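You operate a simulated robot arm through the tools that you are given. There is no shell and no other tool.

The job below is to be done with a simulated robot arm. You get a single attempt, and the scene is never put back.

Task
Slide the trinket box off the dull patch and wax the patch.
Fine: use the yellow cloth pad and put it back; close the tin. Set down upright: cloth pad. A coat counts when it lies all over at full strength: go over it till it gets no stronger.
Where things are to end (x, y in the base frame): trinket box within 30 mm of [400, 20].
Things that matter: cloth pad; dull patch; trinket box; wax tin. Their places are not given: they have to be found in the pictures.

Only the result counts: the job must be done as asked and must still hold three seconds after the hand-in. Knocking over, shifting, dropping, spilling or breaking anything else fails it. Flat cloth is picked up by pressing the open fingertips on it (5 to 10 N) and closing them slowly along it; thin cloth reads only 2 to 8 mm in the jaws.

Robot
A 6-joint arm with a two-finger parallel gripper, fixed in place. Base frame: the origin is on the floor under the middle of its stand, x ahead of it, y to its left, z up; the work surface is at about z = 740. Units: mm, rad, N and s.
With the tool pointing down near the work surface it reaches from about 200 to 640 mm from the base axis. Its first joint turns from -1.152 to 1.152 rad. Payload 2.7 kg.
The tool frame sits at the grasp point between the pads (the TCP): z along the fingers, y along the line on which they close. The tips reach 23 mm beyond it. The gripper opens to 94 mm. The fingers are 38 mm wide and 10 mm thick; the gripper's body (54 by 96 mm) begins 39 mm behind the TCP.
Orientation is told as [roll, pitch, yaw] about the base's x, y, z axes, in that order, counted from this pose: with the fingers straight down and closing along the base's y, the tool's x points along the base's -x, its y along +y and its z along -z.

Tools
- The arm moves only by the tool apply_moves. Its argument "increments" is a list that holds one entry, the list of rows, each a list of 6 numbers: the shift along the tool's x, y, z in mm, then the turn, a rotation vector about the tool's x, y, z in rad. In form: [[[dx, dy, dz, rx, ry, rz], ...]]. A call has 1 to 20 rows; each row shifts and turns the commanded pose from where the row before left it, along the tool's axes as they then stand. "gripper" is the opening, from 0 (shut) to 1 (fully open), set as the call begins (left out, the last holds). A row lasts 0.2 s, in which the tool goes at most 50 mm and 0.15 rad; a call with a longer step from one row to the next is refused whole, and so is a gripper value outside its range. A pose out of reach is approached as far as the arm can. The call stops where the force on the tool passes 90 N (or 10 N more than at its start, if that is more) or the arm is blocked; 0.2 s more then pass. The fingers move at their own pace (about 45 mm/s each) and stop on an object; they squeeze with about 22 N. The grip force told is the motor's: it shows also when the fingers shut on nothing. Time passes only in rows, and 0.2 s behind the last, so rows that do not move let the fingers close. It gives the time, the measured TCP pose, the force on the tool (base axes), the opening and the grip force at its end, in the units of the frame above (readings bear some noise), with the torque about the TCP (base axes, N m) and any sound that the robot's microphone picked up.
- Cameras (640 x 400 px; columns grow to the right, rows downward): "scene" is fixed at [64.9, -426.4, 1398]; the picture's right is [0.86, -0.52, 0.00], its down [-0.33, -0.55, -0.77] and it looks along [0.40, 0.66, -0.64] (base axes); focal length 323 px, centre (320, 200). "wrist" rides on the gripper at [86, 16, -75] in the tool frame; the picture's right is [-0.18, 0.98, 0.00], its down [-0.58, -0.11, -0.81] and it looks along [-0.79, -0.15, 0.59] (tool axes); focal length 243 px, centre (320, 200).
- snapshot(camera): a new picture of that camera. It takes no simulated time.
- locate(camera, pixels): for up to 12 pixels [column, row] of the newest picture of that camera ("zoom" is the newest enlarged one), the place [x, y, z] in the base frame of the surface seen there, good to about 3 mm. It takes no simulated time.
- close_up(camera, box): a new picture of the part [left, top, right, bottom] of that camera's present view, enlarged. It takes no simulated time.
- close_job(): hands the job in; it is judged then, once.

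Open the gripper and draw the arm clear of the work before you hand the job in, unless the task says otherwise.

The tools are called as name(argument=value, ...) on one line, values as JSON. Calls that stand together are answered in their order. apply_moves: Moves the arm, as the interface text tells. Its arguments: {"type":"object","properties":{"increments":{"type":"array","items":{"type":"array","items":{"type":"array","items":{"type":"number"}}}},"gripper":{"type":"number"}},"required":["increments"]} The other tools are called the same way: snapshot (camera) takes a picture; locate (camera, pixels) gives the place of the surface under pixels of a picture; close_up (camera, box) takes an enlarged picture of a part of a camera's view; close_job () hands the job in.

At the start:

```text
time: 0.0
position: [313.9, 116.0, 1041.6]
tcp_rot: [-0.001, 0.001, -0.001]
force: [-0.1, 0.4, -0.4]
wrist_torque: [0.01, 0.01, -0.02]
finger_gap: 93.7
grasp_force: 0.1
```

scene: 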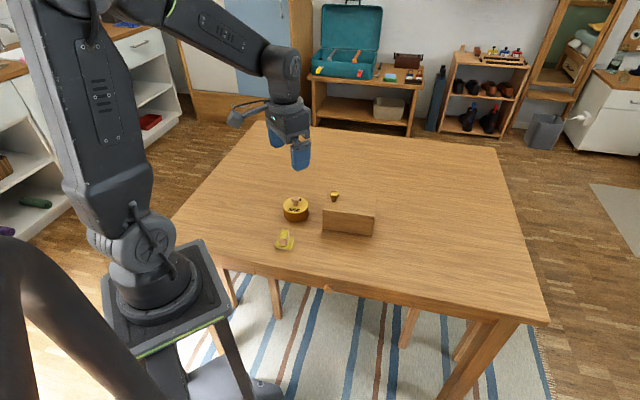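
wrist: 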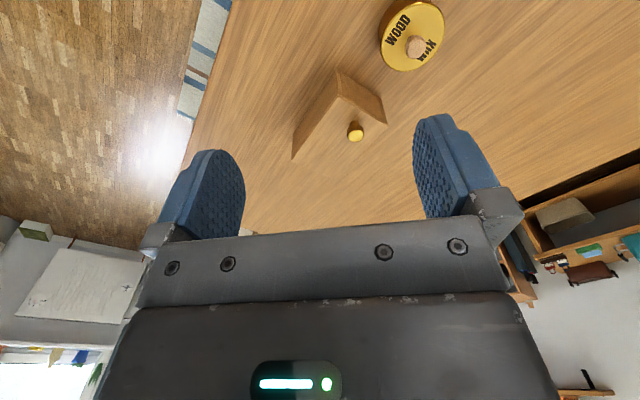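

The scene picture shows a yellow tin at about (296,208), a small yellow object at (285,240), a wooden screen at (348,220) and something small at (334,196). I'll take close-ups first.

close_up(camera="scene", box=[240, 160, 420, 272])

close_up(camera="wrist", box=[240, 0, 480, 150])

```text
3.56 times, centred on (330, 216) of scene
```

zoom: 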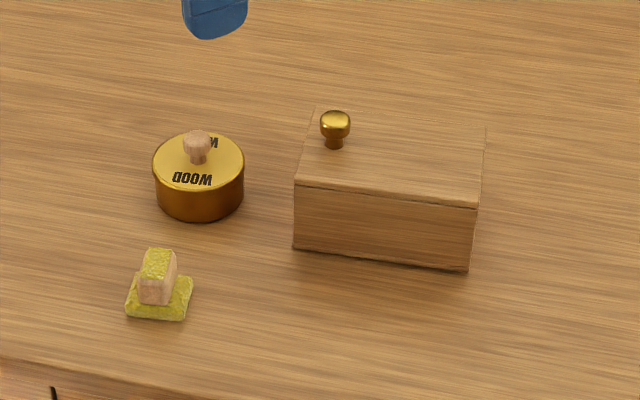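

```text
2.67 times, centred on (360, 75) of wrist
```

zoom: 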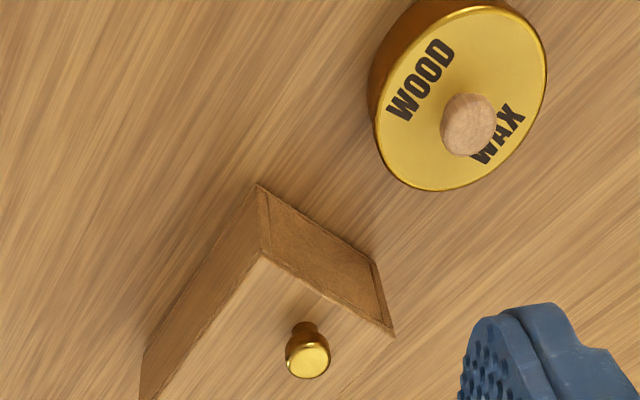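

The trinket box is a wooden box with a brass knob near one end of its top, and the wax tin has a lid with a wooden knob. I'll take the scene close-up again to measure points.

close_up(camera="scene", box=[240, 160, 420, 272])

locate(camera="zoom", pixels=[[295, 183], [477, 206], [484, 130], [313, 110], [293, 247], [470, 270], [335, 120], [335, 146], [196, 137], [200, 190], [160, 155], [243, 165]])

locate(camera="zoom", pixels=[[198, 132], [195, 217], [155, 255], [155, 290], [126, 312], [186, 318], [192, 280], [140, 280], [176, 265], [138, 300], [170, 303], [160, 252]])

```text
3.56 times, centred on (330, 216) of scene
```

zoom: 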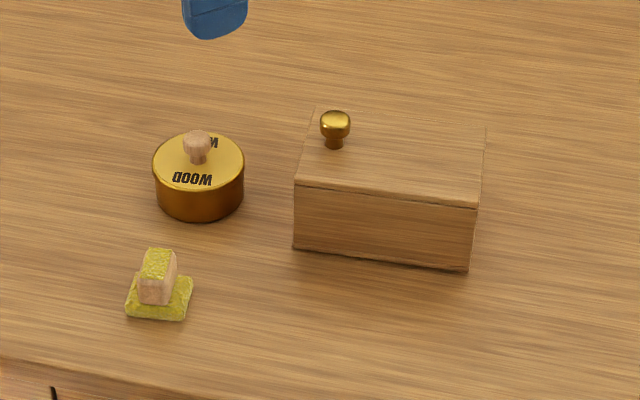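

```text
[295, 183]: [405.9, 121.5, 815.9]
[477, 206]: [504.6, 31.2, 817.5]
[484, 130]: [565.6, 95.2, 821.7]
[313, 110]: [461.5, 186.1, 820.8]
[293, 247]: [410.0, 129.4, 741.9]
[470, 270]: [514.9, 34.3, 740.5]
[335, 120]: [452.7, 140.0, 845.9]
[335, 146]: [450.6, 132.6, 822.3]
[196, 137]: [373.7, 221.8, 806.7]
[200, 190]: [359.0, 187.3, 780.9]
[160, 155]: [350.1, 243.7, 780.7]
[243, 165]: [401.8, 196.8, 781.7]
```

```text
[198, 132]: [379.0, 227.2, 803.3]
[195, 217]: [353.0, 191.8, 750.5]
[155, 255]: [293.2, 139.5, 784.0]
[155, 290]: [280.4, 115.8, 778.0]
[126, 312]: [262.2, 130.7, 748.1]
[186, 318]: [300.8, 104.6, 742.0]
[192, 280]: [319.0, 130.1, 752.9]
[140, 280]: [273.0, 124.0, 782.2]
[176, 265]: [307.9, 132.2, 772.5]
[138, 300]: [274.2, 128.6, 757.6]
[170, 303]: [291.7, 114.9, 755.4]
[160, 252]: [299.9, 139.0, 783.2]
```

The box top runs from about (406,121) to (566,95) in x,y and is about 136 x 88 x 78 mm; its centre is near (484,108), so the move to (400,20) is along its short side. I'll look closer at the pad, the tin and the table edges.

close_up(camera="scene", box=[264, 220, 312, 250])

locate(camera="zoom", pixels=[[320, 200], [240, 150], [290, 150], [200, 250], [400, 250], [300, 350], [330, 130], [270, 140], [390, 330], [150, 300], [220, 180], [350, 180]])

close_up(camera="scene", box=[272, 190, 320, 220])

locate(camera="scene", pixels=[[180, 222], [240, 258], [300, 282], [400, 298], [500, 312], [540, 318], [290, 120], [490, 150], [300, 260], [400, 280], [350, 270], [270, 250]])

```text
13.33 times, centred on (288, 235) of scene
```

zoom: 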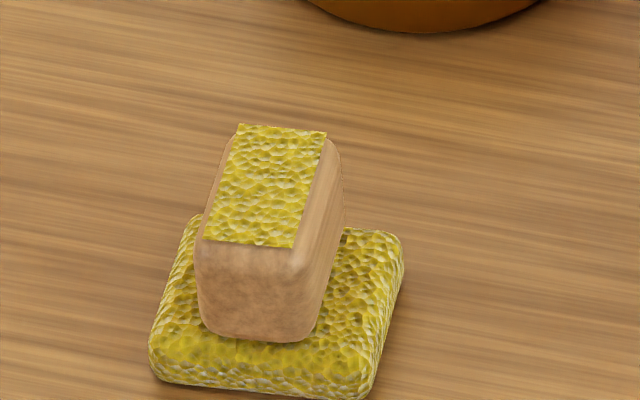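

```text
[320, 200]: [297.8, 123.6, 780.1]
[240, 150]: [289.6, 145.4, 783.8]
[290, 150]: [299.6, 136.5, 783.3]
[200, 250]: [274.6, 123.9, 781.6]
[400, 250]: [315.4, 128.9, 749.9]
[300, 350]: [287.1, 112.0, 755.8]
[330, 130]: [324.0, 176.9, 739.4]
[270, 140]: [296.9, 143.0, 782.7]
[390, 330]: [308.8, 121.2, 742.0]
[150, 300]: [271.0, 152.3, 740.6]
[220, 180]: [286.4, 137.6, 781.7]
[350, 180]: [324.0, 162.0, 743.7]
```

```text
13.33 times, centred on (296, 205) of scene
```

zoom: 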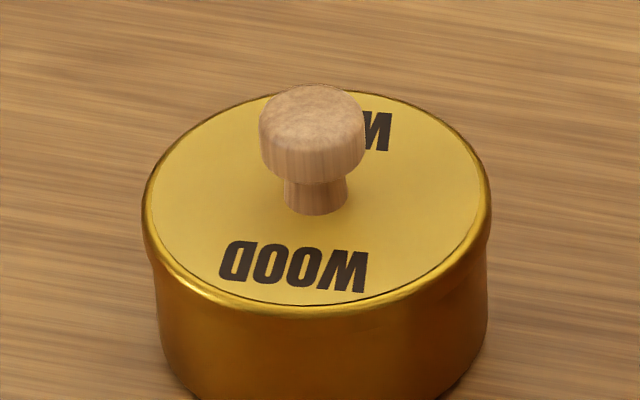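

```text
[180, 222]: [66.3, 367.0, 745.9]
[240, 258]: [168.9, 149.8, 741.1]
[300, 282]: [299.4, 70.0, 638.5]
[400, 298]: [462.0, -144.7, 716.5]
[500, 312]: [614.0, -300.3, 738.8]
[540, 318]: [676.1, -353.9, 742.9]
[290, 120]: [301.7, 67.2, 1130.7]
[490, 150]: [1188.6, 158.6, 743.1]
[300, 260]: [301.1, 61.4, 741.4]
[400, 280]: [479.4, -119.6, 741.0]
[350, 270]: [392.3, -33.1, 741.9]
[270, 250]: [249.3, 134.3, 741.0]
```

The near table edge runs along roughly x + y = 317, so the box fits at the goal. I'll check how far the camera mount on the gripper sticks out, and measure the pad corners better.

close_up(camera="scene", box=[216, 80, 344, 180])

close_up(camera="scene", box=[264, 223, 312, 253])

locate(camera="zoom", pixels=[[243, 90], [322, 97], [290, 203], [206, 197], [155, 325], [365, 350], [398, 205], [205, 215], [302, 212], [335, 115], [250, 290], [260, 330]])

```text
4.00 times, centred on (280, 130) of scene
```

zoom: 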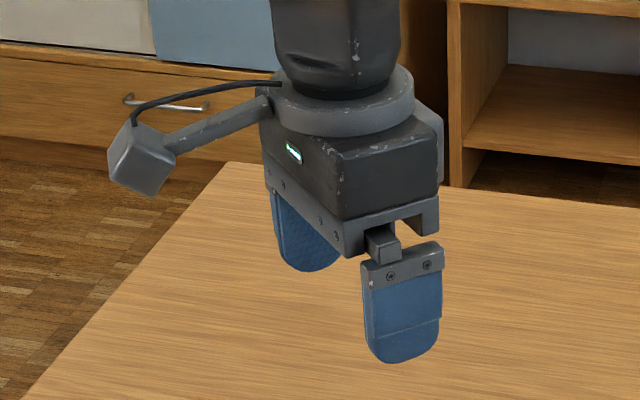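

```text
13.33 times, centred on (288, 238) of scene
```

zoom: 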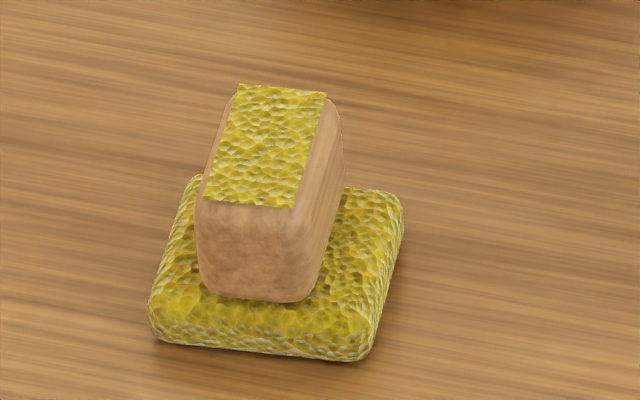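

```text
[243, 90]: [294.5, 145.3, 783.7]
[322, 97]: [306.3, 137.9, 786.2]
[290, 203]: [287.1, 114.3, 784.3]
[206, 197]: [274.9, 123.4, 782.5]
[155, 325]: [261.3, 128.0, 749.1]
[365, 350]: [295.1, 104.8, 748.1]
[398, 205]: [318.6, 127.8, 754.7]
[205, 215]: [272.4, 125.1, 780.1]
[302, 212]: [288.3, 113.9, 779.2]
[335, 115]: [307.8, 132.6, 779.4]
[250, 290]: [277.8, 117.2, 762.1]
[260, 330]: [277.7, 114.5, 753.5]
```

The pad's handle (top near (291,130), z 784) is about 22 mm wide with its length at about 49 degrees, and the box's pushing direction is about 48 degrees as well. I'll turn the tool in place by about -132 degrees so the camera trails while I push the box from behind, and see whether the wrist allows it.

apply_moves(increments=[[[0, 0, 0, 0, 0, 0.144], [0, 0, 0, 0, 0, 0.144], [0, 0, 0, 0, 0, 0.144], [0, 0, 0, 0, 0, 0.144], [0, 0, 0, 0, 0, 0.144], [0, 0, 0, 0, 0, 0.144], [0, 0, 0, 0, 0, 0.144], [0, 0, 0, 0, 0, 0.144], [0, 0, 0, 0, 0, 0.144], [0, 0, 0, 0, 0, 0.144], [0, 0, 0, 0, 0, 0.144], [0, 0, 0, 0, 0, 0.144], [0, 0, 0, 0, 0, 0.144], [0, 0, 0, 0, 0, 0.144], [0, 0, 0, 0, 0, 0.144], [0, 0, 0, 0, 0, 0.144]]], gripper=1)

```text
time: 3.4
position: [314.3, 117.4, 1041.4]
tcp_rot: [0.0, 0.0, -2.305]
force: [0.1, -0.9, -0.1]
wrist_torque: [-0.01, -0.02, 0.02]
finger_gap: 94.0
grasp_force: 0.1
```

The wrist accepted the turn (yaw -2.305). Now I move high over to behind the box, around (544,174), z about 930.

apply_moves(increments=[[[32.7, 22.1, 18.5, 0, 0, 0], [32.7, 22.1, 18.5, 0, 0, 0], [32.7, 22.1, 18.5, 0, 0, 0], [32.7, 22.1, 18.5, 0, 0, 0], [32.7, 22.1, 18.5, 0, 0, 0], [32.7, 22.1, 18.5, 0, 0, 0]]], gripper=1)

snapshot(camera="wrist")

snapshot(camera="scene")

```text
time: 4.8
position: [544.8, 171.8, 930.3]
tcp_rot: [0.0, 0.0, -2.303]
force: [-0.8, 0.3, 1.0]
wrist_torque: [-0.01, -0.01, 0.0]
finger_gap: 93.9
grasp_force: 0.1
```

```text
taken
```

wrist: 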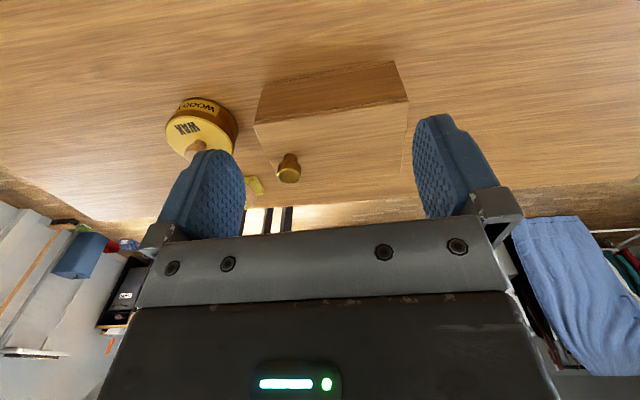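

```text
taken
```

scene: 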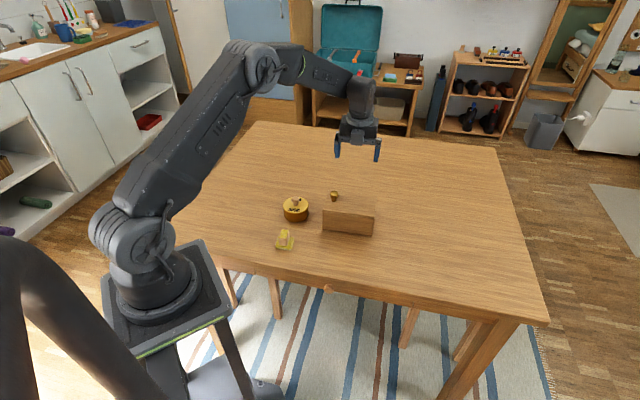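

The wrist picture shows the box's back face between (253,125), (410,100) and its foot line (265,85)-(393,62). I'll measure those points and the lid edge.

locate(camera="wrist", pixels=[[265, 84], [394, 62], [255, 123], [407, 100], [330, 95], [300, 115], [380, 102], [288, 170], [270, 150], [400, 130], [330, 130], [325, 75]])

close_up(camera="wrist", box=[150, 30, 450, 220])

```text
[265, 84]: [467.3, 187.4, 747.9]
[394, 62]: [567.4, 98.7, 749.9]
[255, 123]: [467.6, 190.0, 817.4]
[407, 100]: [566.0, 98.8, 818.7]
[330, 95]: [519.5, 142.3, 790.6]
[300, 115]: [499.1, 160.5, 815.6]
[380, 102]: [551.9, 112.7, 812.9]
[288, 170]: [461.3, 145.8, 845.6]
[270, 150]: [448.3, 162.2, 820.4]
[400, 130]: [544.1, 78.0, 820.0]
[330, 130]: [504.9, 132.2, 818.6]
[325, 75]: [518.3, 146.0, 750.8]
```

```text
2.11 times, centred on (300, 125) of wrist
```

zoom: 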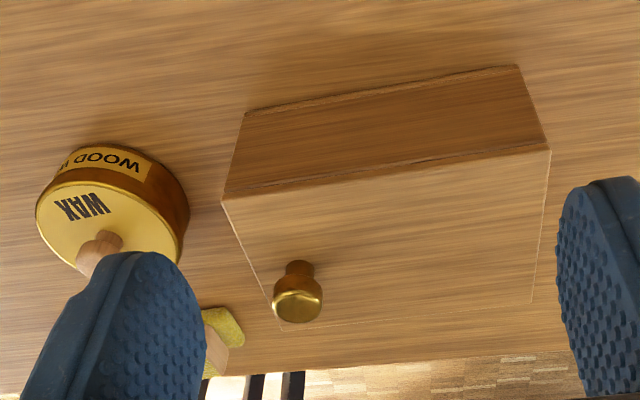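

Back face centre is about (517,143) with direction -41.8 degrees, and I stand about 40 mm behind it. I'll lean the tool 0.3 rad so the fingertips lead low on the box, and lower to z about 790.

apply_moves(increments=[[[0, 0, 0, 0, -0.1, 0], [0, 0, 0, 0, -0.1, 0], [0, 0, 0, 0, -0.1, 0], [10.34, 0, 33.44, 0, 0, 0], [10.34, 0, 33.44, 0, 0, 0], [10.34, 0, 33.44, 0, 0, 0], [10.34, 0, 33.44, 0, 0, 0]]], gripper=1)

snapshot(camera="wrist")

close_up(camera="scene", box=[260, 100, 440, 260])

```text
time: 6.4
position: [544.1, 174.2, 791.3]
tcp_rot: [0.0, -0.3, -2.304]
force: [-0.9, 0.3, -0.1]
wrist_torque: [-0.01, 0.0, 0.03]
finger_gap: 94.0
grasp_force: 0.0
```

```text
taken
```

wrist: 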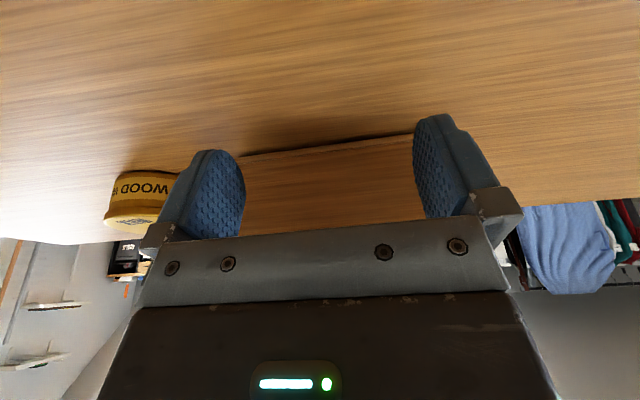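

```text
2.50 times, centred on (350, 180) of scene
```

zoom: 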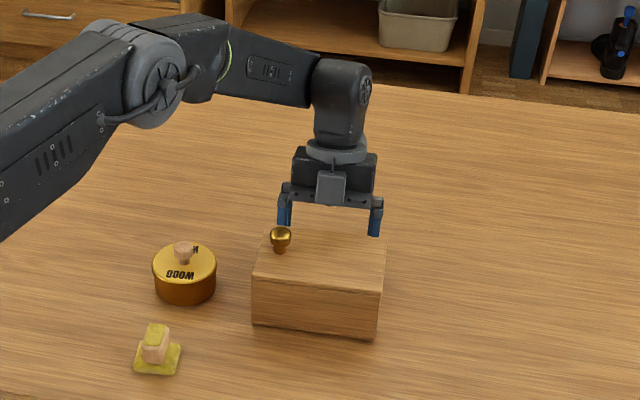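

The lean and height look right; something like a plate sits on the front of the gripper body at about (331,187) in the close-up. I'll zoom in to check its clearance over the box lid.

close_up(camera="scene", box=[360, 150, 424, 200])

close_up(camera="scene", box=[350, 140, 430, 200])

locate(camera="zoom", pixels=[[260, 140], [200, 190], [255, 185], [270, 195]])

```text
8.00 times, centred on (392, 175) of scene
```

zoom: 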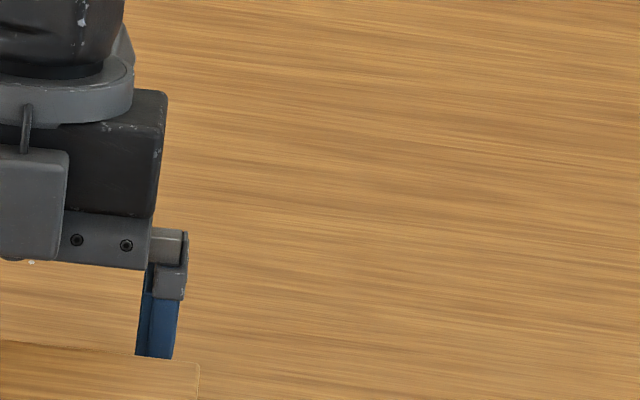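

```text
6.67 times, centred on (390, 170) of scene
```

zoom: 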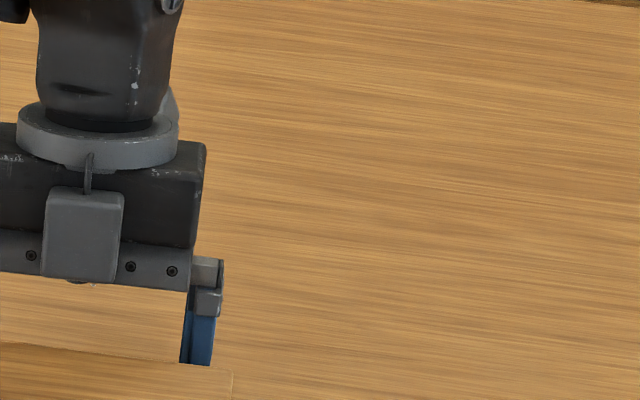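

```text
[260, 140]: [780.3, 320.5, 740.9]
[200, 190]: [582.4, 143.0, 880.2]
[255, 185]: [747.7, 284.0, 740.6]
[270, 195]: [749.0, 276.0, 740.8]
```

I'll measure the gray box on the gripper's front to know where it really is.

close_up(camera="scene", box=[336, 140, 400, 180])

locate(camera="zoom", pixels=[[210, 300], [170, 300], [245, 300], [210, 350], [210, 380], [130, 270], [300, 270], [130, 340], [260, 350], [230, 230]])

```text
10.00 times, centred on (368, 160) of scene
```

zoom: 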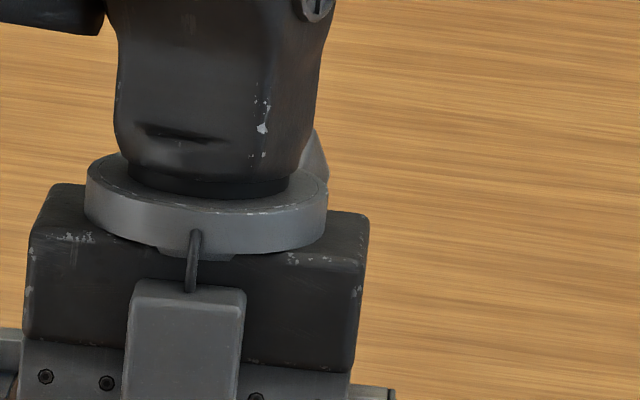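

```text
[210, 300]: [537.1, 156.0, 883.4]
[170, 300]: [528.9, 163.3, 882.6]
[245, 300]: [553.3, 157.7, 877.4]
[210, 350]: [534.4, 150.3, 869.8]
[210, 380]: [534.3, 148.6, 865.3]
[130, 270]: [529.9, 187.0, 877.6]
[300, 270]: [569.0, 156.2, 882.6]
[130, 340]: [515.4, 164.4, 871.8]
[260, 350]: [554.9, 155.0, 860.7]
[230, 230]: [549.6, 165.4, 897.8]
```

The plate's lower edge would be about 14 mm above the lid when pushing, so it clears. I'll lower to z about 769 and begin pushing along the box's short side.

apply_moves(increments=[[[3.25, 0, 10.5, 0, 0, 0], [3.25, 0, 10.5, 0, 0, 0], [-9.55, 0, 2.955, 0, 0, 0], [-9.55, 0, 2.955, 0, 0, 0], [-4.78, 0, 1.48, 0, 0, 0], [-4.78, 0, 1.48, 0, 0, 0], [-4.78, 0, 1.48, 0, 0, 0], [-4.78, 0, 1.48, 0, 0, 0], [-4.78, 0, 1.48, 0, 0, 0], [-4.78, 0, 1.48, 0, 0, 0]]], gripper=1)

close_up(camera="scene", box=[260, 140, 420, 240])

snapshot(camera="wrist")

```text
time: 8.6
position: [512.0, 137.2, 767.0]
tcp_rot: [-0.001, -0.299, -2.305]
force: [2.8, 4.2, 1.0]
wrist_torque: [0.17, 0.04, -0.1]
finger_gap: 93.8
grasp_force: 0.0
```

```text
4.00 times, centred on (340, 190) of scene
```

zoom: 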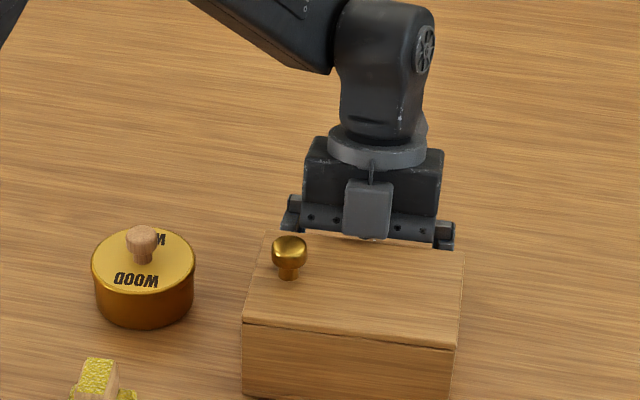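

```text
taken
```

wrist: 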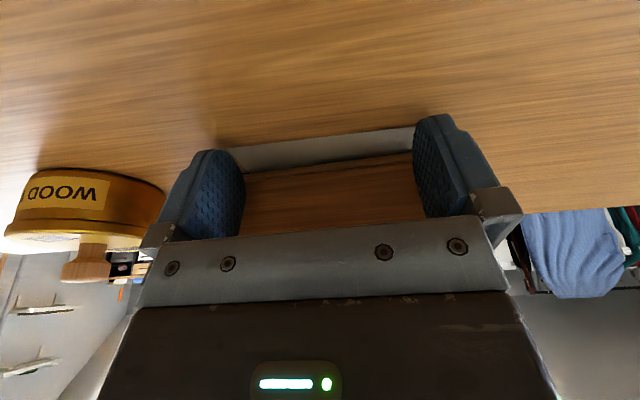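

The box slid about 28 mm with only 5 N, and a dull gray patch is showing between the fingers. I keep pushing another 80 mm.

apply_moves(increments=[[[-6.69, 0, 2.07, 0, 0, 0], [-6.69, 0, 2.07, 0, 0, 0], [-6.69, 0, 2.07, 0, 0, 0], [-6.69, 0, 2.07, 0, 0, 0], [-6.69, 0, 2.07, 0, 0, 0], [-6.69, 0, 2.07, 0, 0, 0], [-6.69, 0, 2.07, 0, 0, 0], [-6.69, 0, 2.07, 0, 0, 0], [-6.69, 0, 2.07, 0, 0, 0], [-6.69, 0, 2.07, 0, 0, 0], [-6.69, 0, 2.07, 0, 0, 0]]], gripper=1)

close_up(camera="scene", box=[250, 160, 430, 272])

snapshot(camera="wrist")

```text
time: 11.0
position: [458.4, 78.2, 766.8]
tcp_rot: [0.001, -0.3, -2.305]
force: [3.3, 3.6, 0.8]
wrist_torque: [0.07, 0.03, -0.03]
finger_gap: 94.0
grasp_force: 0.1
```

```text
3.56 times, centred on (340, 216) of scene
```

zoom: 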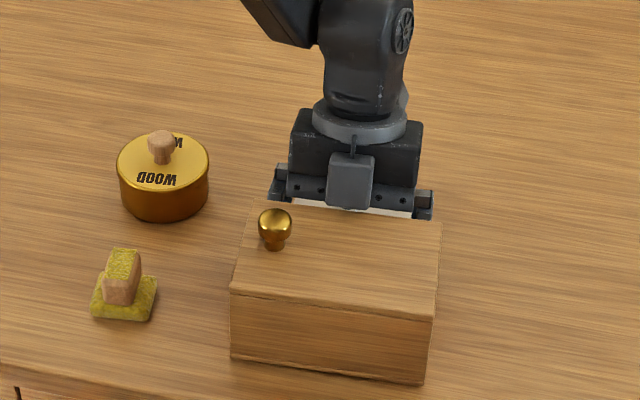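

```text
taken
```

wrist: 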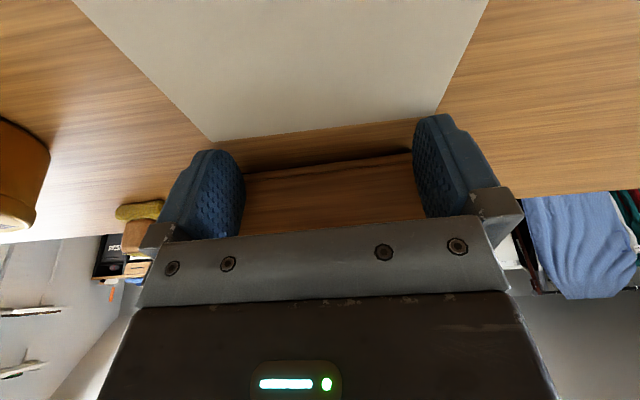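

The patch now lies free behind the box. I'll measure the box's top corners from the close-up: (232,292), (432,318), (442,222), (250,203).

locate(camera="zoom", pixels=[[233, 293], [432, 317], [440, 224], [251, 206], [232, 360], [424, 383], [275, 247], [275, 215]])

locate(camera="wrist", pixels=[[212, 141], [434, 110], [330, 125], [330, 155], [250, 172], [405, 154]])

```text
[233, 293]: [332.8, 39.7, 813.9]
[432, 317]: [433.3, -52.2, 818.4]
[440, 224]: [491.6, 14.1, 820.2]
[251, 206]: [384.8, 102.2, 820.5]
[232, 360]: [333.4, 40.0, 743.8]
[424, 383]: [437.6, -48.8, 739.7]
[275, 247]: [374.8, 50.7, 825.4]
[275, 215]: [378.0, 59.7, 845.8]
```

```text
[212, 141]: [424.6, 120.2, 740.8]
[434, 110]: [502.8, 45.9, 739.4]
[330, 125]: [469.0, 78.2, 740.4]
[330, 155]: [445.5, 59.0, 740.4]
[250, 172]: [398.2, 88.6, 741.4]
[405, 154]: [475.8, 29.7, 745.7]
```

Box centre is now near (411,26), so I push about 14 mm more, then back off and rise.

apply_moves(increments=[[[-4.46, 0, 1.38, 0, 0, 0], [-4.46, 0, 1.38, 0, 0, 0], [-4.46, 0, 1.38, 0, 0, 0], [0, 0, 0, 0, 0, 0], [9.55, 0, -2.955, 0, 0, 0], [14.33, 0, -4.43, 0, 0, 0], [14.33, 0, -4.43, 0, 0, 0], [-11.8, 0, -38.2, 0, 0, 0], [-11.8, 0, -38.2, 0, 0, 0], [-11.8, 0, -38.2, 0, 0, 0], [-11.8, 0, -38.2, 0, 0, 0], [-11.8, 0, -38.2, 0, 0, 0], [0, 0, 0, 0, 0.1, 0], [0, 0, 0, 0, 0.1, 0], [0, 0, 0, 0, 0.1, 0]]], gripper=1)

snapshot(camera="scene")

snapshot(camera="wrist")

```text
time: 14.2
position: [475.9, 98.4, 968.3]
tcp_rot: [0.001, 0.001, -2.303]
force: [-0.1, -1.1, -0.1]
wrist_torque: [0.03, 0.0, 0.0]
finger_gap: 94.1
grasp_force: 0.0
```

```text
taken
```

scene: 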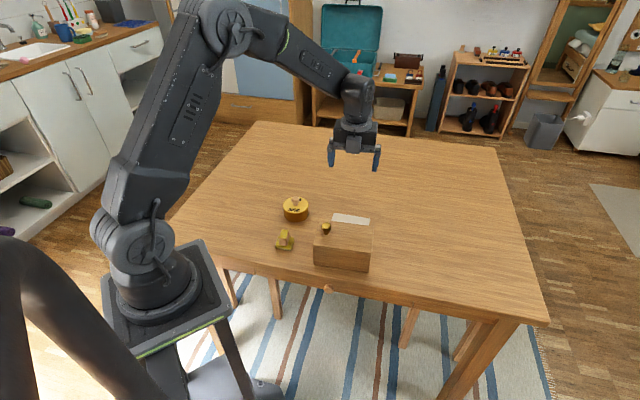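

```text
taken
```

wrist: 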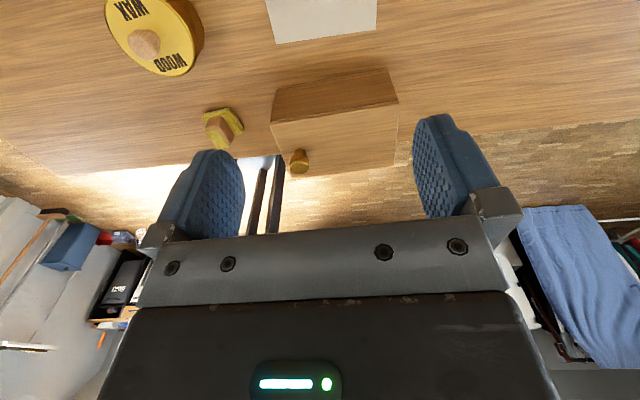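

The box now stands clear of the patch. I'll check its corners in the scene and move the arm back and up so the wrist camera sees the whole patch.

apply_moves(increments=[[[30, 0, -25, 0, 0, 0], [30, 0, -25, 0, 0, 0], [30, 0, -25, 0, 0, 0]]], gripper=1)

snapshot(camera="wrist")

close_up(camera="scene", box=[260, 180, 400, 280])

```text
time: 15.0
position: [537.7, 166.6, 1043.7]
tcp_rot: [0.0, 0.001, -2.304]
force: [-1.1, -0.2, 0.0]
wrist_torque: [0.01, 0.03, 0.01]
finger_gap: 94.1
grasp_force: 0.1
```

```text
taken
```

wrist: 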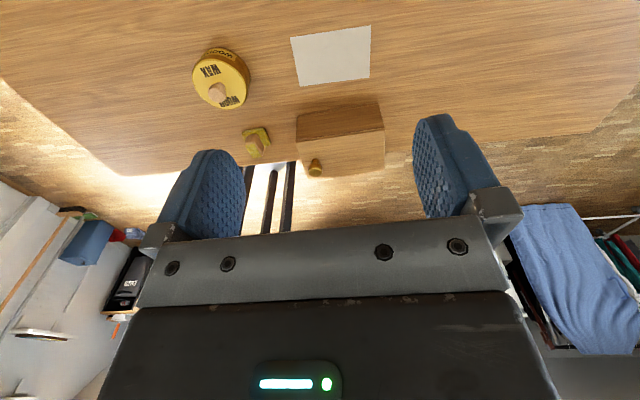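

```text
4.00 times, centred on (330, 230) of scene
```

zoom: 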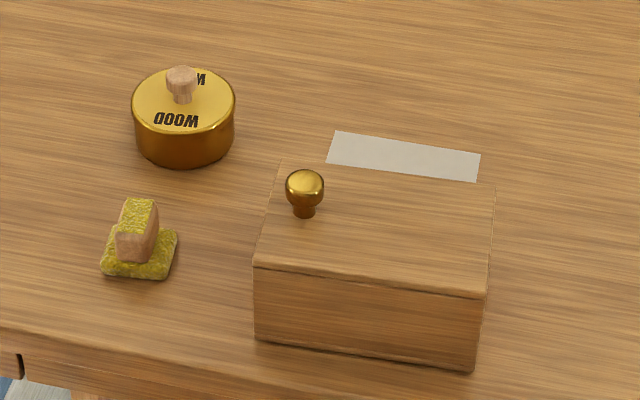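

Patch corners in the wrist picture are about (290,37), (372,26), (370,78), (299,86). I'll measure these, plus the box in the scene close-up.

locate(camera="zoom", pixels=[[256, 263], [485, 292], [493, 187], [278, 168], [258, 338], [474, 366], [338, 132], [479, 154], [328, 162]])

close_up(camera="wrist", box=[180, 10, 400, 180])

locate(camera="wrist", pixels=[[290, 37], [371, 26], [369, 78], [299, 86], [330, 55], [297, 115], [384, 101], [385, 128], [296, 140], [384, 165]])

```text
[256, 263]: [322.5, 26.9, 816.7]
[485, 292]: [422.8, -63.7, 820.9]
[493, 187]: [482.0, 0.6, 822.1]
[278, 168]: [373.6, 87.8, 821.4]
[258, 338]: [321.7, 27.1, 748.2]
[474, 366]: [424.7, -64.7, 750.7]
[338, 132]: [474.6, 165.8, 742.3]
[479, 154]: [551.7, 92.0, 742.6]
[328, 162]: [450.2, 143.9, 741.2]
```

```text
2.35 times, centred on (290, 95) of wrist
```

zoom: 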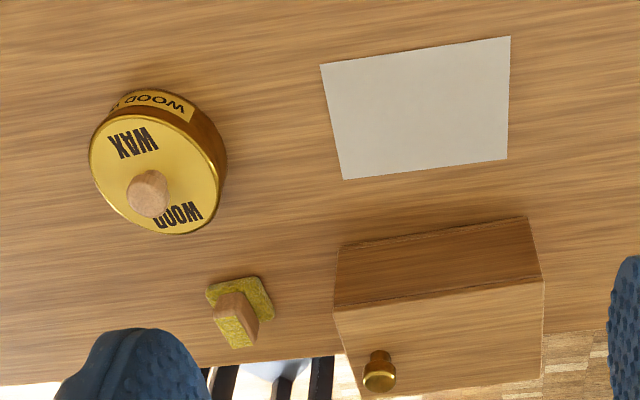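

```text
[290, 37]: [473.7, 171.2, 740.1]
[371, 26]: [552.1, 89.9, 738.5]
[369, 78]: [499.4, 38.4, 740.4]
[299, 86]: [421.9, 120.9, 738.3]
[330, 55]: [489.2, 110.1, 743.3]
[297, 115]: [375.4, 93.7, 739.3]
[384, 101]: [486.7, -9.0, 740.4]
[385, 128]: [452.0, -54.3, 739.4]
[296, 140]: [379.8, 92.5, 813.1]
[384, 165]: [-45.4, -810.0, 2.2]
```

The box centre is about (401,14), inside the goal. The patch is about 112 x 72 mm centred near (488,105) at -45.5 degrees. Next I measure the tin, knob and pad from the wrist close-up.

locate(camera="zoom", pixels=[[148, 180], [150, 208], [90, 170], [215, 195], [165, 118], [120, 220], [180, 232], [235, 330], [222, 305], [258, 318], [240, 300], [268, 315]])

close_up(camera="scene", box=[280, 190, 328, 220])

locate(camera="zoom", pixels=[[204, 100], [40, 185], [380, 170], [200, 300], [200, 210], [160, 115], [250, 115], [120, 290], [300, 280], [300, 140], [100, 140]])

```text
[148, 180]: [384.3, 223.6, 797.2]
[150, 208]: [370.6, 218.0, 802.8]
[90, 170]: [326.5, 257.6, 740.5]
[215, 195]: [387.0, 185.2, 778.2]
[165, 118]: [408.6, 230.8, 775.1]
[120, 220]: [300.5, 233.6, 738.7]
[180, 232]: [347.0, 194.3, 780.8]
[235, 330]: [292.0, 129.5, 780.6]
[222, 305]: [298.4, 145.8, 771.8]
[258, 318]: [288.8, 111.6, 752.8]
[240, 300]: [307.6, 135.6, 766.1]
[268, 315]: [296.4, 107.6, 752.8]
```

```text
13.33 times, centred on (304, 205) of scene
```

zoom: 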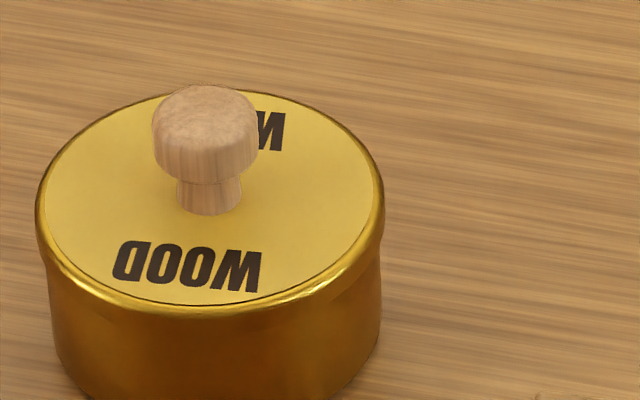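

```text
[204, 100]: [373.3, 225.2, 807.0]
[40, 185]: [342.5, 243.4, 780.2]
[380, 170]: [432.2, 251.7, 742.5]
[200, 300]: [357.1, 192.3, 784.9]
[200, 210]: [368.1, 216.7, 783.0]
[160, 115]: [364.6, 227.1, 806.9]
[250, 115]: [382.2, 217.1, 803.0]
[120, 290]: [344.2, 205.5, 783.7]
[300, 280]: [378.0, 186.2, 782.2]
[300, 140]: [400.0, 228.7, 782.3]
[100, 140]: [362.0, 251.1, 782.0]
```

The knob centre is near (373,221) with its top at z 805, head about 24 mm across, lid top at z 782 and radius 39 mm. I move above the tin at z about 900 and check in the wrist camera.

apply_moves(increments=[[[-13.96, -31.76, 28.74, 0, 0, 0], [-13.96, -31.76, 28.74, 0, 0, 0], [-13.96, -31.76, 28.74, 0, 0, 0], [-13.96, -31.76, 28.74, 0, 0, 0], [-13.96, -31.76, 28.74, 0, 0, 0], [0, 0, 0, 0, 0, 0]]], gripper=1)

snapshot(camera="wrist")

snapshot(camera="scene")

```text
time: 16.4
position: [370.9, 218.7, 898.8]
tcp_rot: [0.001, 0.0, -2.304]
force: [1.3, -0.6, -0.1]
wrist_torque: [0.03, -0.03, 0.02]
finger_gap: 94.2
grasp_force: 0.0
```

```text
taken
```

wrist: 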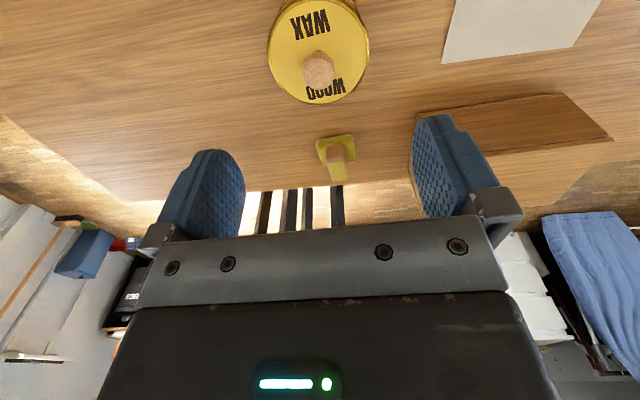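

```text
taken
```

scene: 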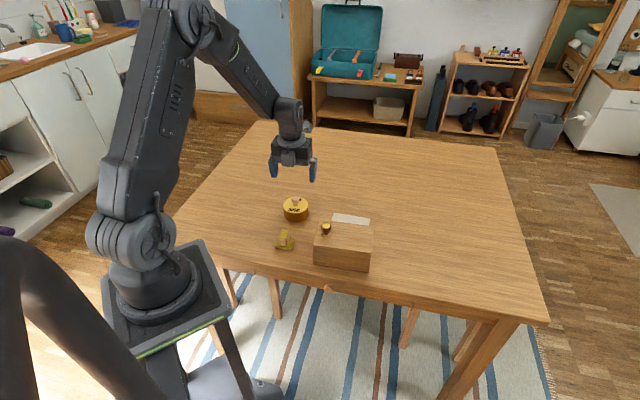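

The knob appears at (319,70), almost under the TCP (expected (320,78)). I measure its edges to centre more exactly.

close_up(camera="wrist", box=[260, 0, 380, 110])

locate(camera="zoom", pixels=[[315, 260], [315, 290], [240, 260], [390, 250], [315, 310], [315, 225], [315, 190], [60, 150], [560, 200], [350, 520], [200, 490], [480, 470]])

```text
3.64 times, centred on (320, 55) of wrist
```

zoom: 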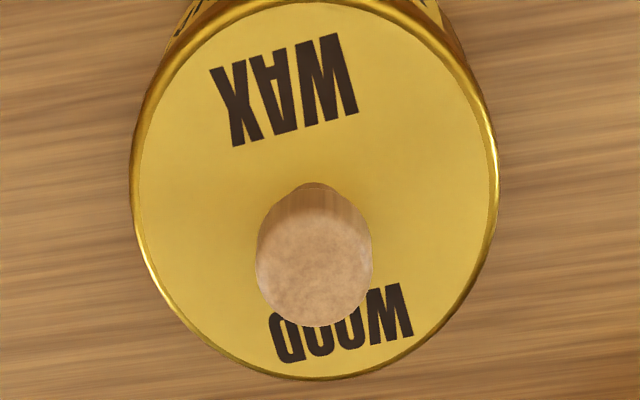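

```text
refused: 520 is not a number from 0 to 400
```

locate(camera="zoom", pixels=[[315, 265], [315, 295], [265, 265], [365, 260], [315, 318], [315, 230], [138, 170], [490, 190], [315, 375], [315, 6], [200, 60], [440, 60]])

```text
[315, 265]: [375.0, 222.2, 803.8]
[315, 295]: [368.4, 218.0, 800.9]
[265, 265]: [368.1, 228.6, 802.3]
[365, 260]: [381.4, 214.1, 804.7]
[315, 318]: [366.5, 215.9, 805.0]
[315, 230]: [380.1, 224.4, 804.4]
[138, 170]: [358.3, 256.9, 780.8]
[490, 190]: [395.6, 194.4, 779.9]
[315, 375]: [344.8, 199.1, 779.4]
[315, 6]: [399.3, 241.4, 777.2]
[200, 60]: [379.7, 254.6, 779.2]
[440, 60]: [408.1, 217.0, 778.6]
```

Knob centre is at (374,221.5). I shift 4 mm and descend to z 809, so the fingertips stay about 5 mm above the lid.

apply_moves(increments=[[[1.4, 0.15, 25, 0, 0, 0], [1.4, 0.15, 25, 0, 0, 0], [1.35, 0.15, 22, 0, 0, 0], [0, 0, 12, 0, 0, 0], [0, 0, 5.8, 0, 0, 0], [0, 0, 0, 0, 0, 0]]], gripper=1)

snapshot(camera="wrist")

close_up(camera="scene", box=[256, 160, 336, 230])

```text
time: 17.8
position: [374.2, 221.6, 809.0]
tcp_rot: [0.001, 0.0, -2.303]
force: [0.6, -0.8, 0.4]
wrist_torque: [-0.01, 0.04, 0.04]
finger_gap: 93.9
grasp_force: 0.1
```

```text
taken
```

wrist: 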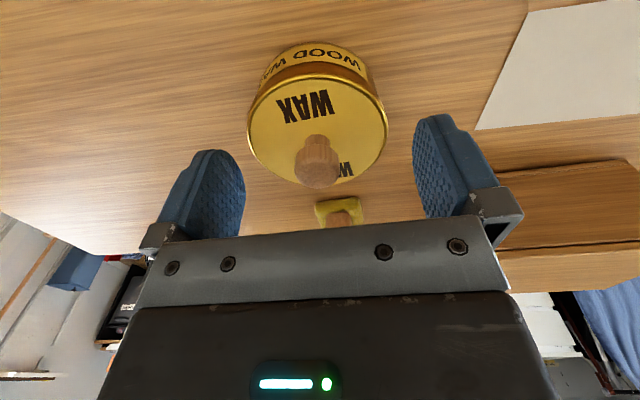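

```text
5.71 times, centred on (296, 195) of scene
```

zoom: 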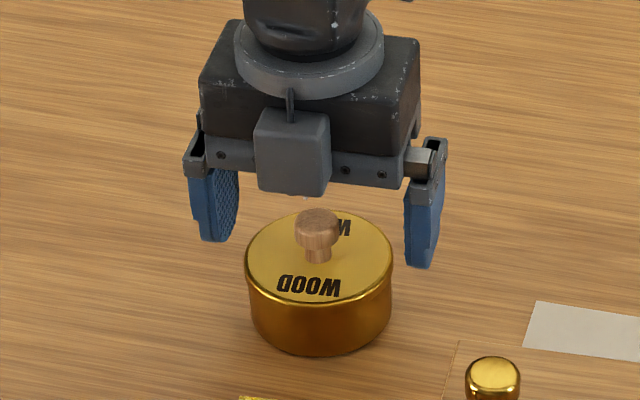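

The knob sits centred between the fingers, so I close on it.

apply_moves(increments=[[[0, 0, 0, 0, 0, 0], [0, 0, 0, 0, 0, 0], [0, 0, 0, 0, 0, 0], [0, 0, 0, 0, 0, 0], [0, 0, 0, 0, 0, 0], [0, 0, 0, 0, 0, 0]]], gripper=0)

snapshot(camera="wrist")

```text
time: 19.2
position: [375.2, 221.0, 809.3]
tcp_rot: [0.0, -0.001, -2.304]
force: [0.6, 0.0, 0.6]
wrist_torque: [0.01, 0.0, -0.06]
finger_gap: 21.7
grasp_force: 22.1
heard: snap
```

```text
taken
```

wrist: 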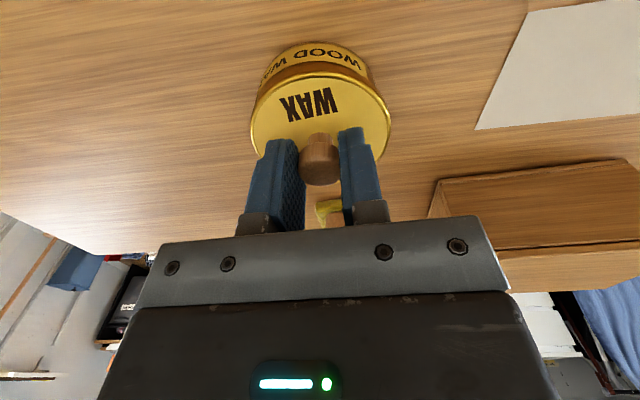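

The knob is gripped (21.7 mm, 22 N); a snap was heard, perhaps the grip biting. I lift slowly 20 mm and look.

apply_moves(increments=[[[0, 0, -2, 0, 0, 0], [0, 0, -4, 0, 0, 0], [0, 0, -4, 0, 0, 0], [0, 0, -5, 0, 0, 0], [0, 0, -5, 0, 0, 0]]], gripper=0)

snapshot(camera="wrist")

close_up(camera="scene", box=[256, 160, 336, 230])

```text
time: 20.4
position: [374.0, 221.9, 829.7]
tcp_rot: [0.0, 0.001, -2.304]
force: [0.6, -1.2, -0.4]
wrist_torque: [0.0, -0.04, 0.01]
finger_gap: 21.7
grasp_force: 21.9
```

```text
taken
```

wrist: 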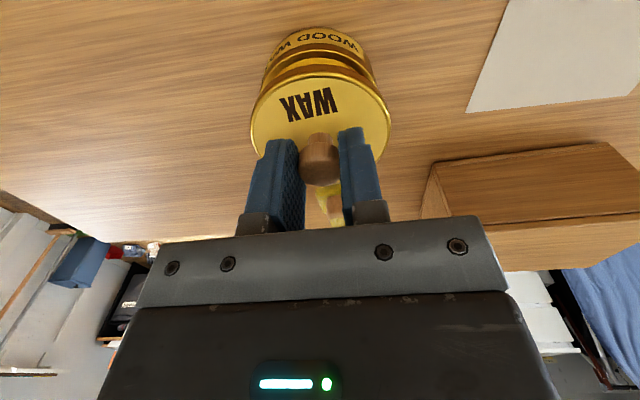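

```text
5.71 times, centred on (296, 195) of scene
```

zoom: 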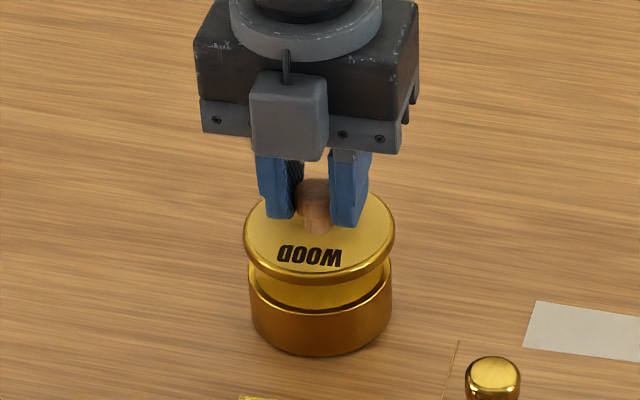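

The lid came off cleanly and the tin stayed put. I raise it and carry it to the free spot near (320,320).

apply_moves(increments=[[[0, 0, -30, 0, 0, 0], [0, 0, -30, 0, 0, 0], [12.2, -35.2, 0, 0, 0, 0], [12.2, -35.2, 0, 0, 0, 0], [12.2, -35.2, 0, 0, 0, 0], [0, 0, 0, 0, 0, 0]]], gripper=0)

snapshot(camera="scene")

snapshot(camera="wrist")

close_up(camera="scene", box=[264, 140, 328, 220])

```text
time: 21.8
position: [352.3, 281.8, 884.9]
tcp_rot: [-0.033, 0.004, -2.281]
force: [-1.3, 1.0, 0.1]
wrist_torque: [0.01, 0.03, 0.0]
finger_gap: 21.8
grasp_force: 22.4
out of reach, approached as far as the arm can: row 4, 5
```

```text
taken
```

scene: 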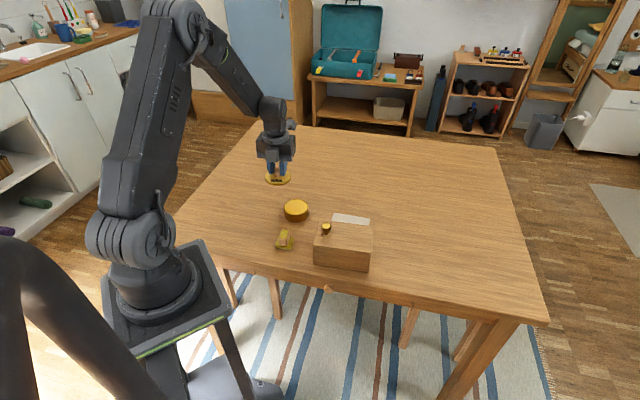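

```text
taken
```

wrist: 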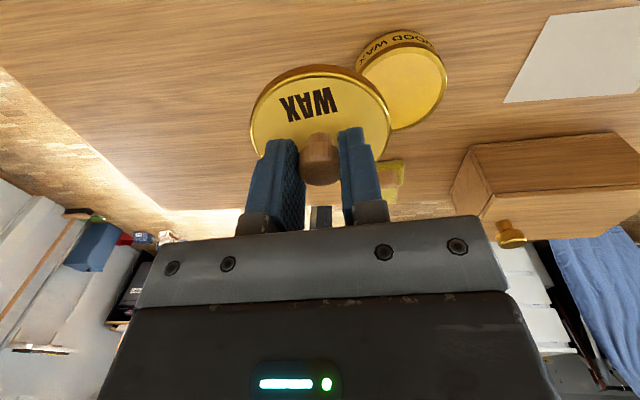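

```text
5.00 times, centred on (296, 180) of scene
```

zoom: 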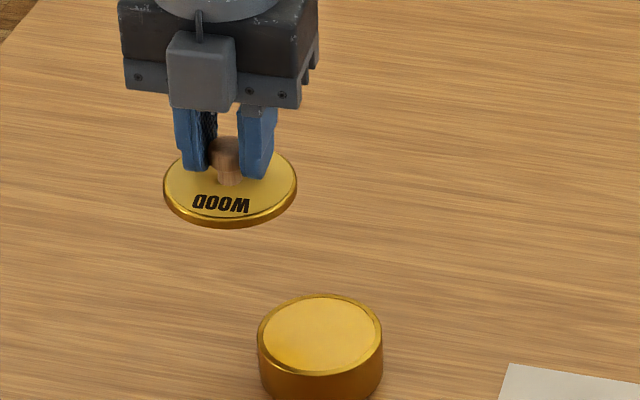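

Rows 4–5 hit the wrist's turning limit (yaw plus base angle). I turn the tool back by 0.6 rad with the lid in the air to free it, and see where the commanded pose stands.

apply_moves(increments=[[[0, 0, 0, 0, 0, -0.12], [0, 0, 0, 0, 0, -0.12], [0, 0, 0, 0, 0, -0.12], [0, 0, 0, 0, 0, -0.12], [0, 0, 0, 0, 0, -0.12], [0, 0, 0, 0, 0, 0]]], gripper=0)

```text
time: 23.2
position: [352.3, 281.2, 884.6]
tcp_rot: [0.0, 0.0, -1.702]
force: [0.0, 0.5, 0.1]
wrist_torque: [-0.07, -0.02, 0.0]
finger_gap: 21.5
grasp_force: 22.5
```

The tool now reads yaw -1.702 at (352,281). I carry on to about (318,321) and lower part of the way.

apply_moves(increments=[[[17.5, -19.5, 0, 0, 0, 0], [17.5, -19.5, 0, 0, 0, 0], [0, 0, 25, 0, 0, 0], [0, 0, 25, 0, 0, 0], [0, 0, 25, 0, 0, 0], [0, 0, 15, 0, 0, 0], [0, 0, 0, 0, 0, 0]]], gripper=0)

close_up(camera="scene", box=[240, 140, 320, 200])

```text
time: 24.8
position: [319.7, 320.4, 795.4]
tcp_rot: [0.0, -0.001, -1.703]
force: [0.0, -0.4, -0.6]
wrist_torque: [0.04, 0.01, 0.0]
finger_gap: 21.8
grasp_force: 21.6
```

```text
6.67 times, centred on (280, 170) of scene
```

zoom: 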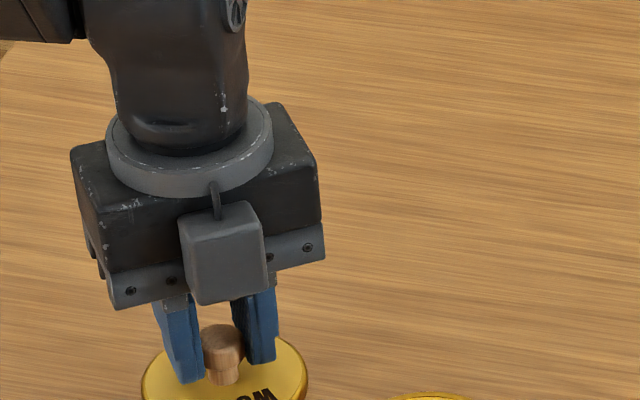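

Clear of the tin. I lower in small steps toward the table, watching the force.

apply_moves(increments=[[[0, 0, 5, 0, 0, 0], [0, 0, 5, 0, 0, 0], [0, 0, 3, 0, 0, 0], [0, 0, 2, 0, 0, 0], [0, 0, 0, 0, 0, 0]]], gripper=0)

close_up(camera="scene", box=[240, 160, 320, 220])

snapshot(camera="wrist")

```text
time: 26.0
position: [319.7, 321.1, 778.7]
tcp_rot: [-0.001, -0.002, -1.702]
force: [-1.1, -0.8, -0.7]
wrist_torque: [0.0, 0.01, 0.0]
finger_gap: 21.8
grasp_force: 21.8
```

```text
6.67 times, centred on (280, 190) of scene
```

zoom: 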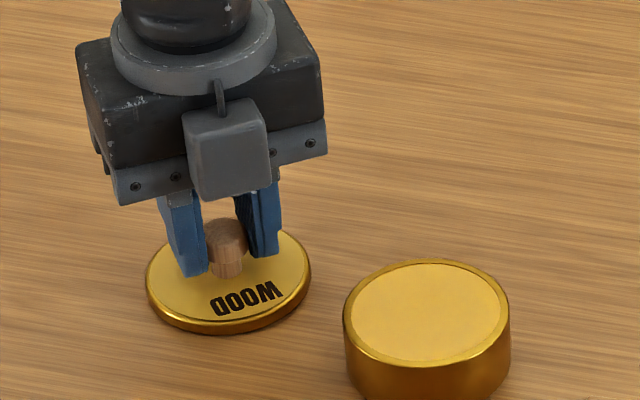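

```text
taken
```

wrist: 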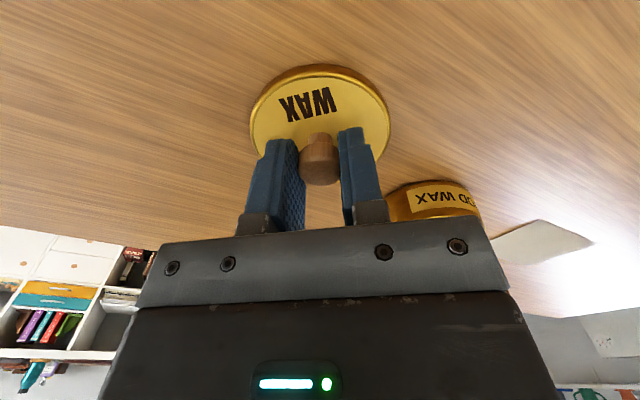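

Still free (force about 0). I lower another 3 mm.

apply_moves(increments=[[[0, 0, 1.5, 0, 0, 0], [0, 0, 1.5, 0, 0, 0], [0, 0, 0, 0, 0, 0]]], gripper=0)

```text
time: 26.8
position: [318.7, 320.8, 776.9]
tcp_rot: [-0.001, 0.0, -1.702]
force: [-2.7, -3.1, 11.2]
wrist_torque: [-0.2, 0.08, -0.03]
finger_gap: 21.9
grasp_force: 21.7
```

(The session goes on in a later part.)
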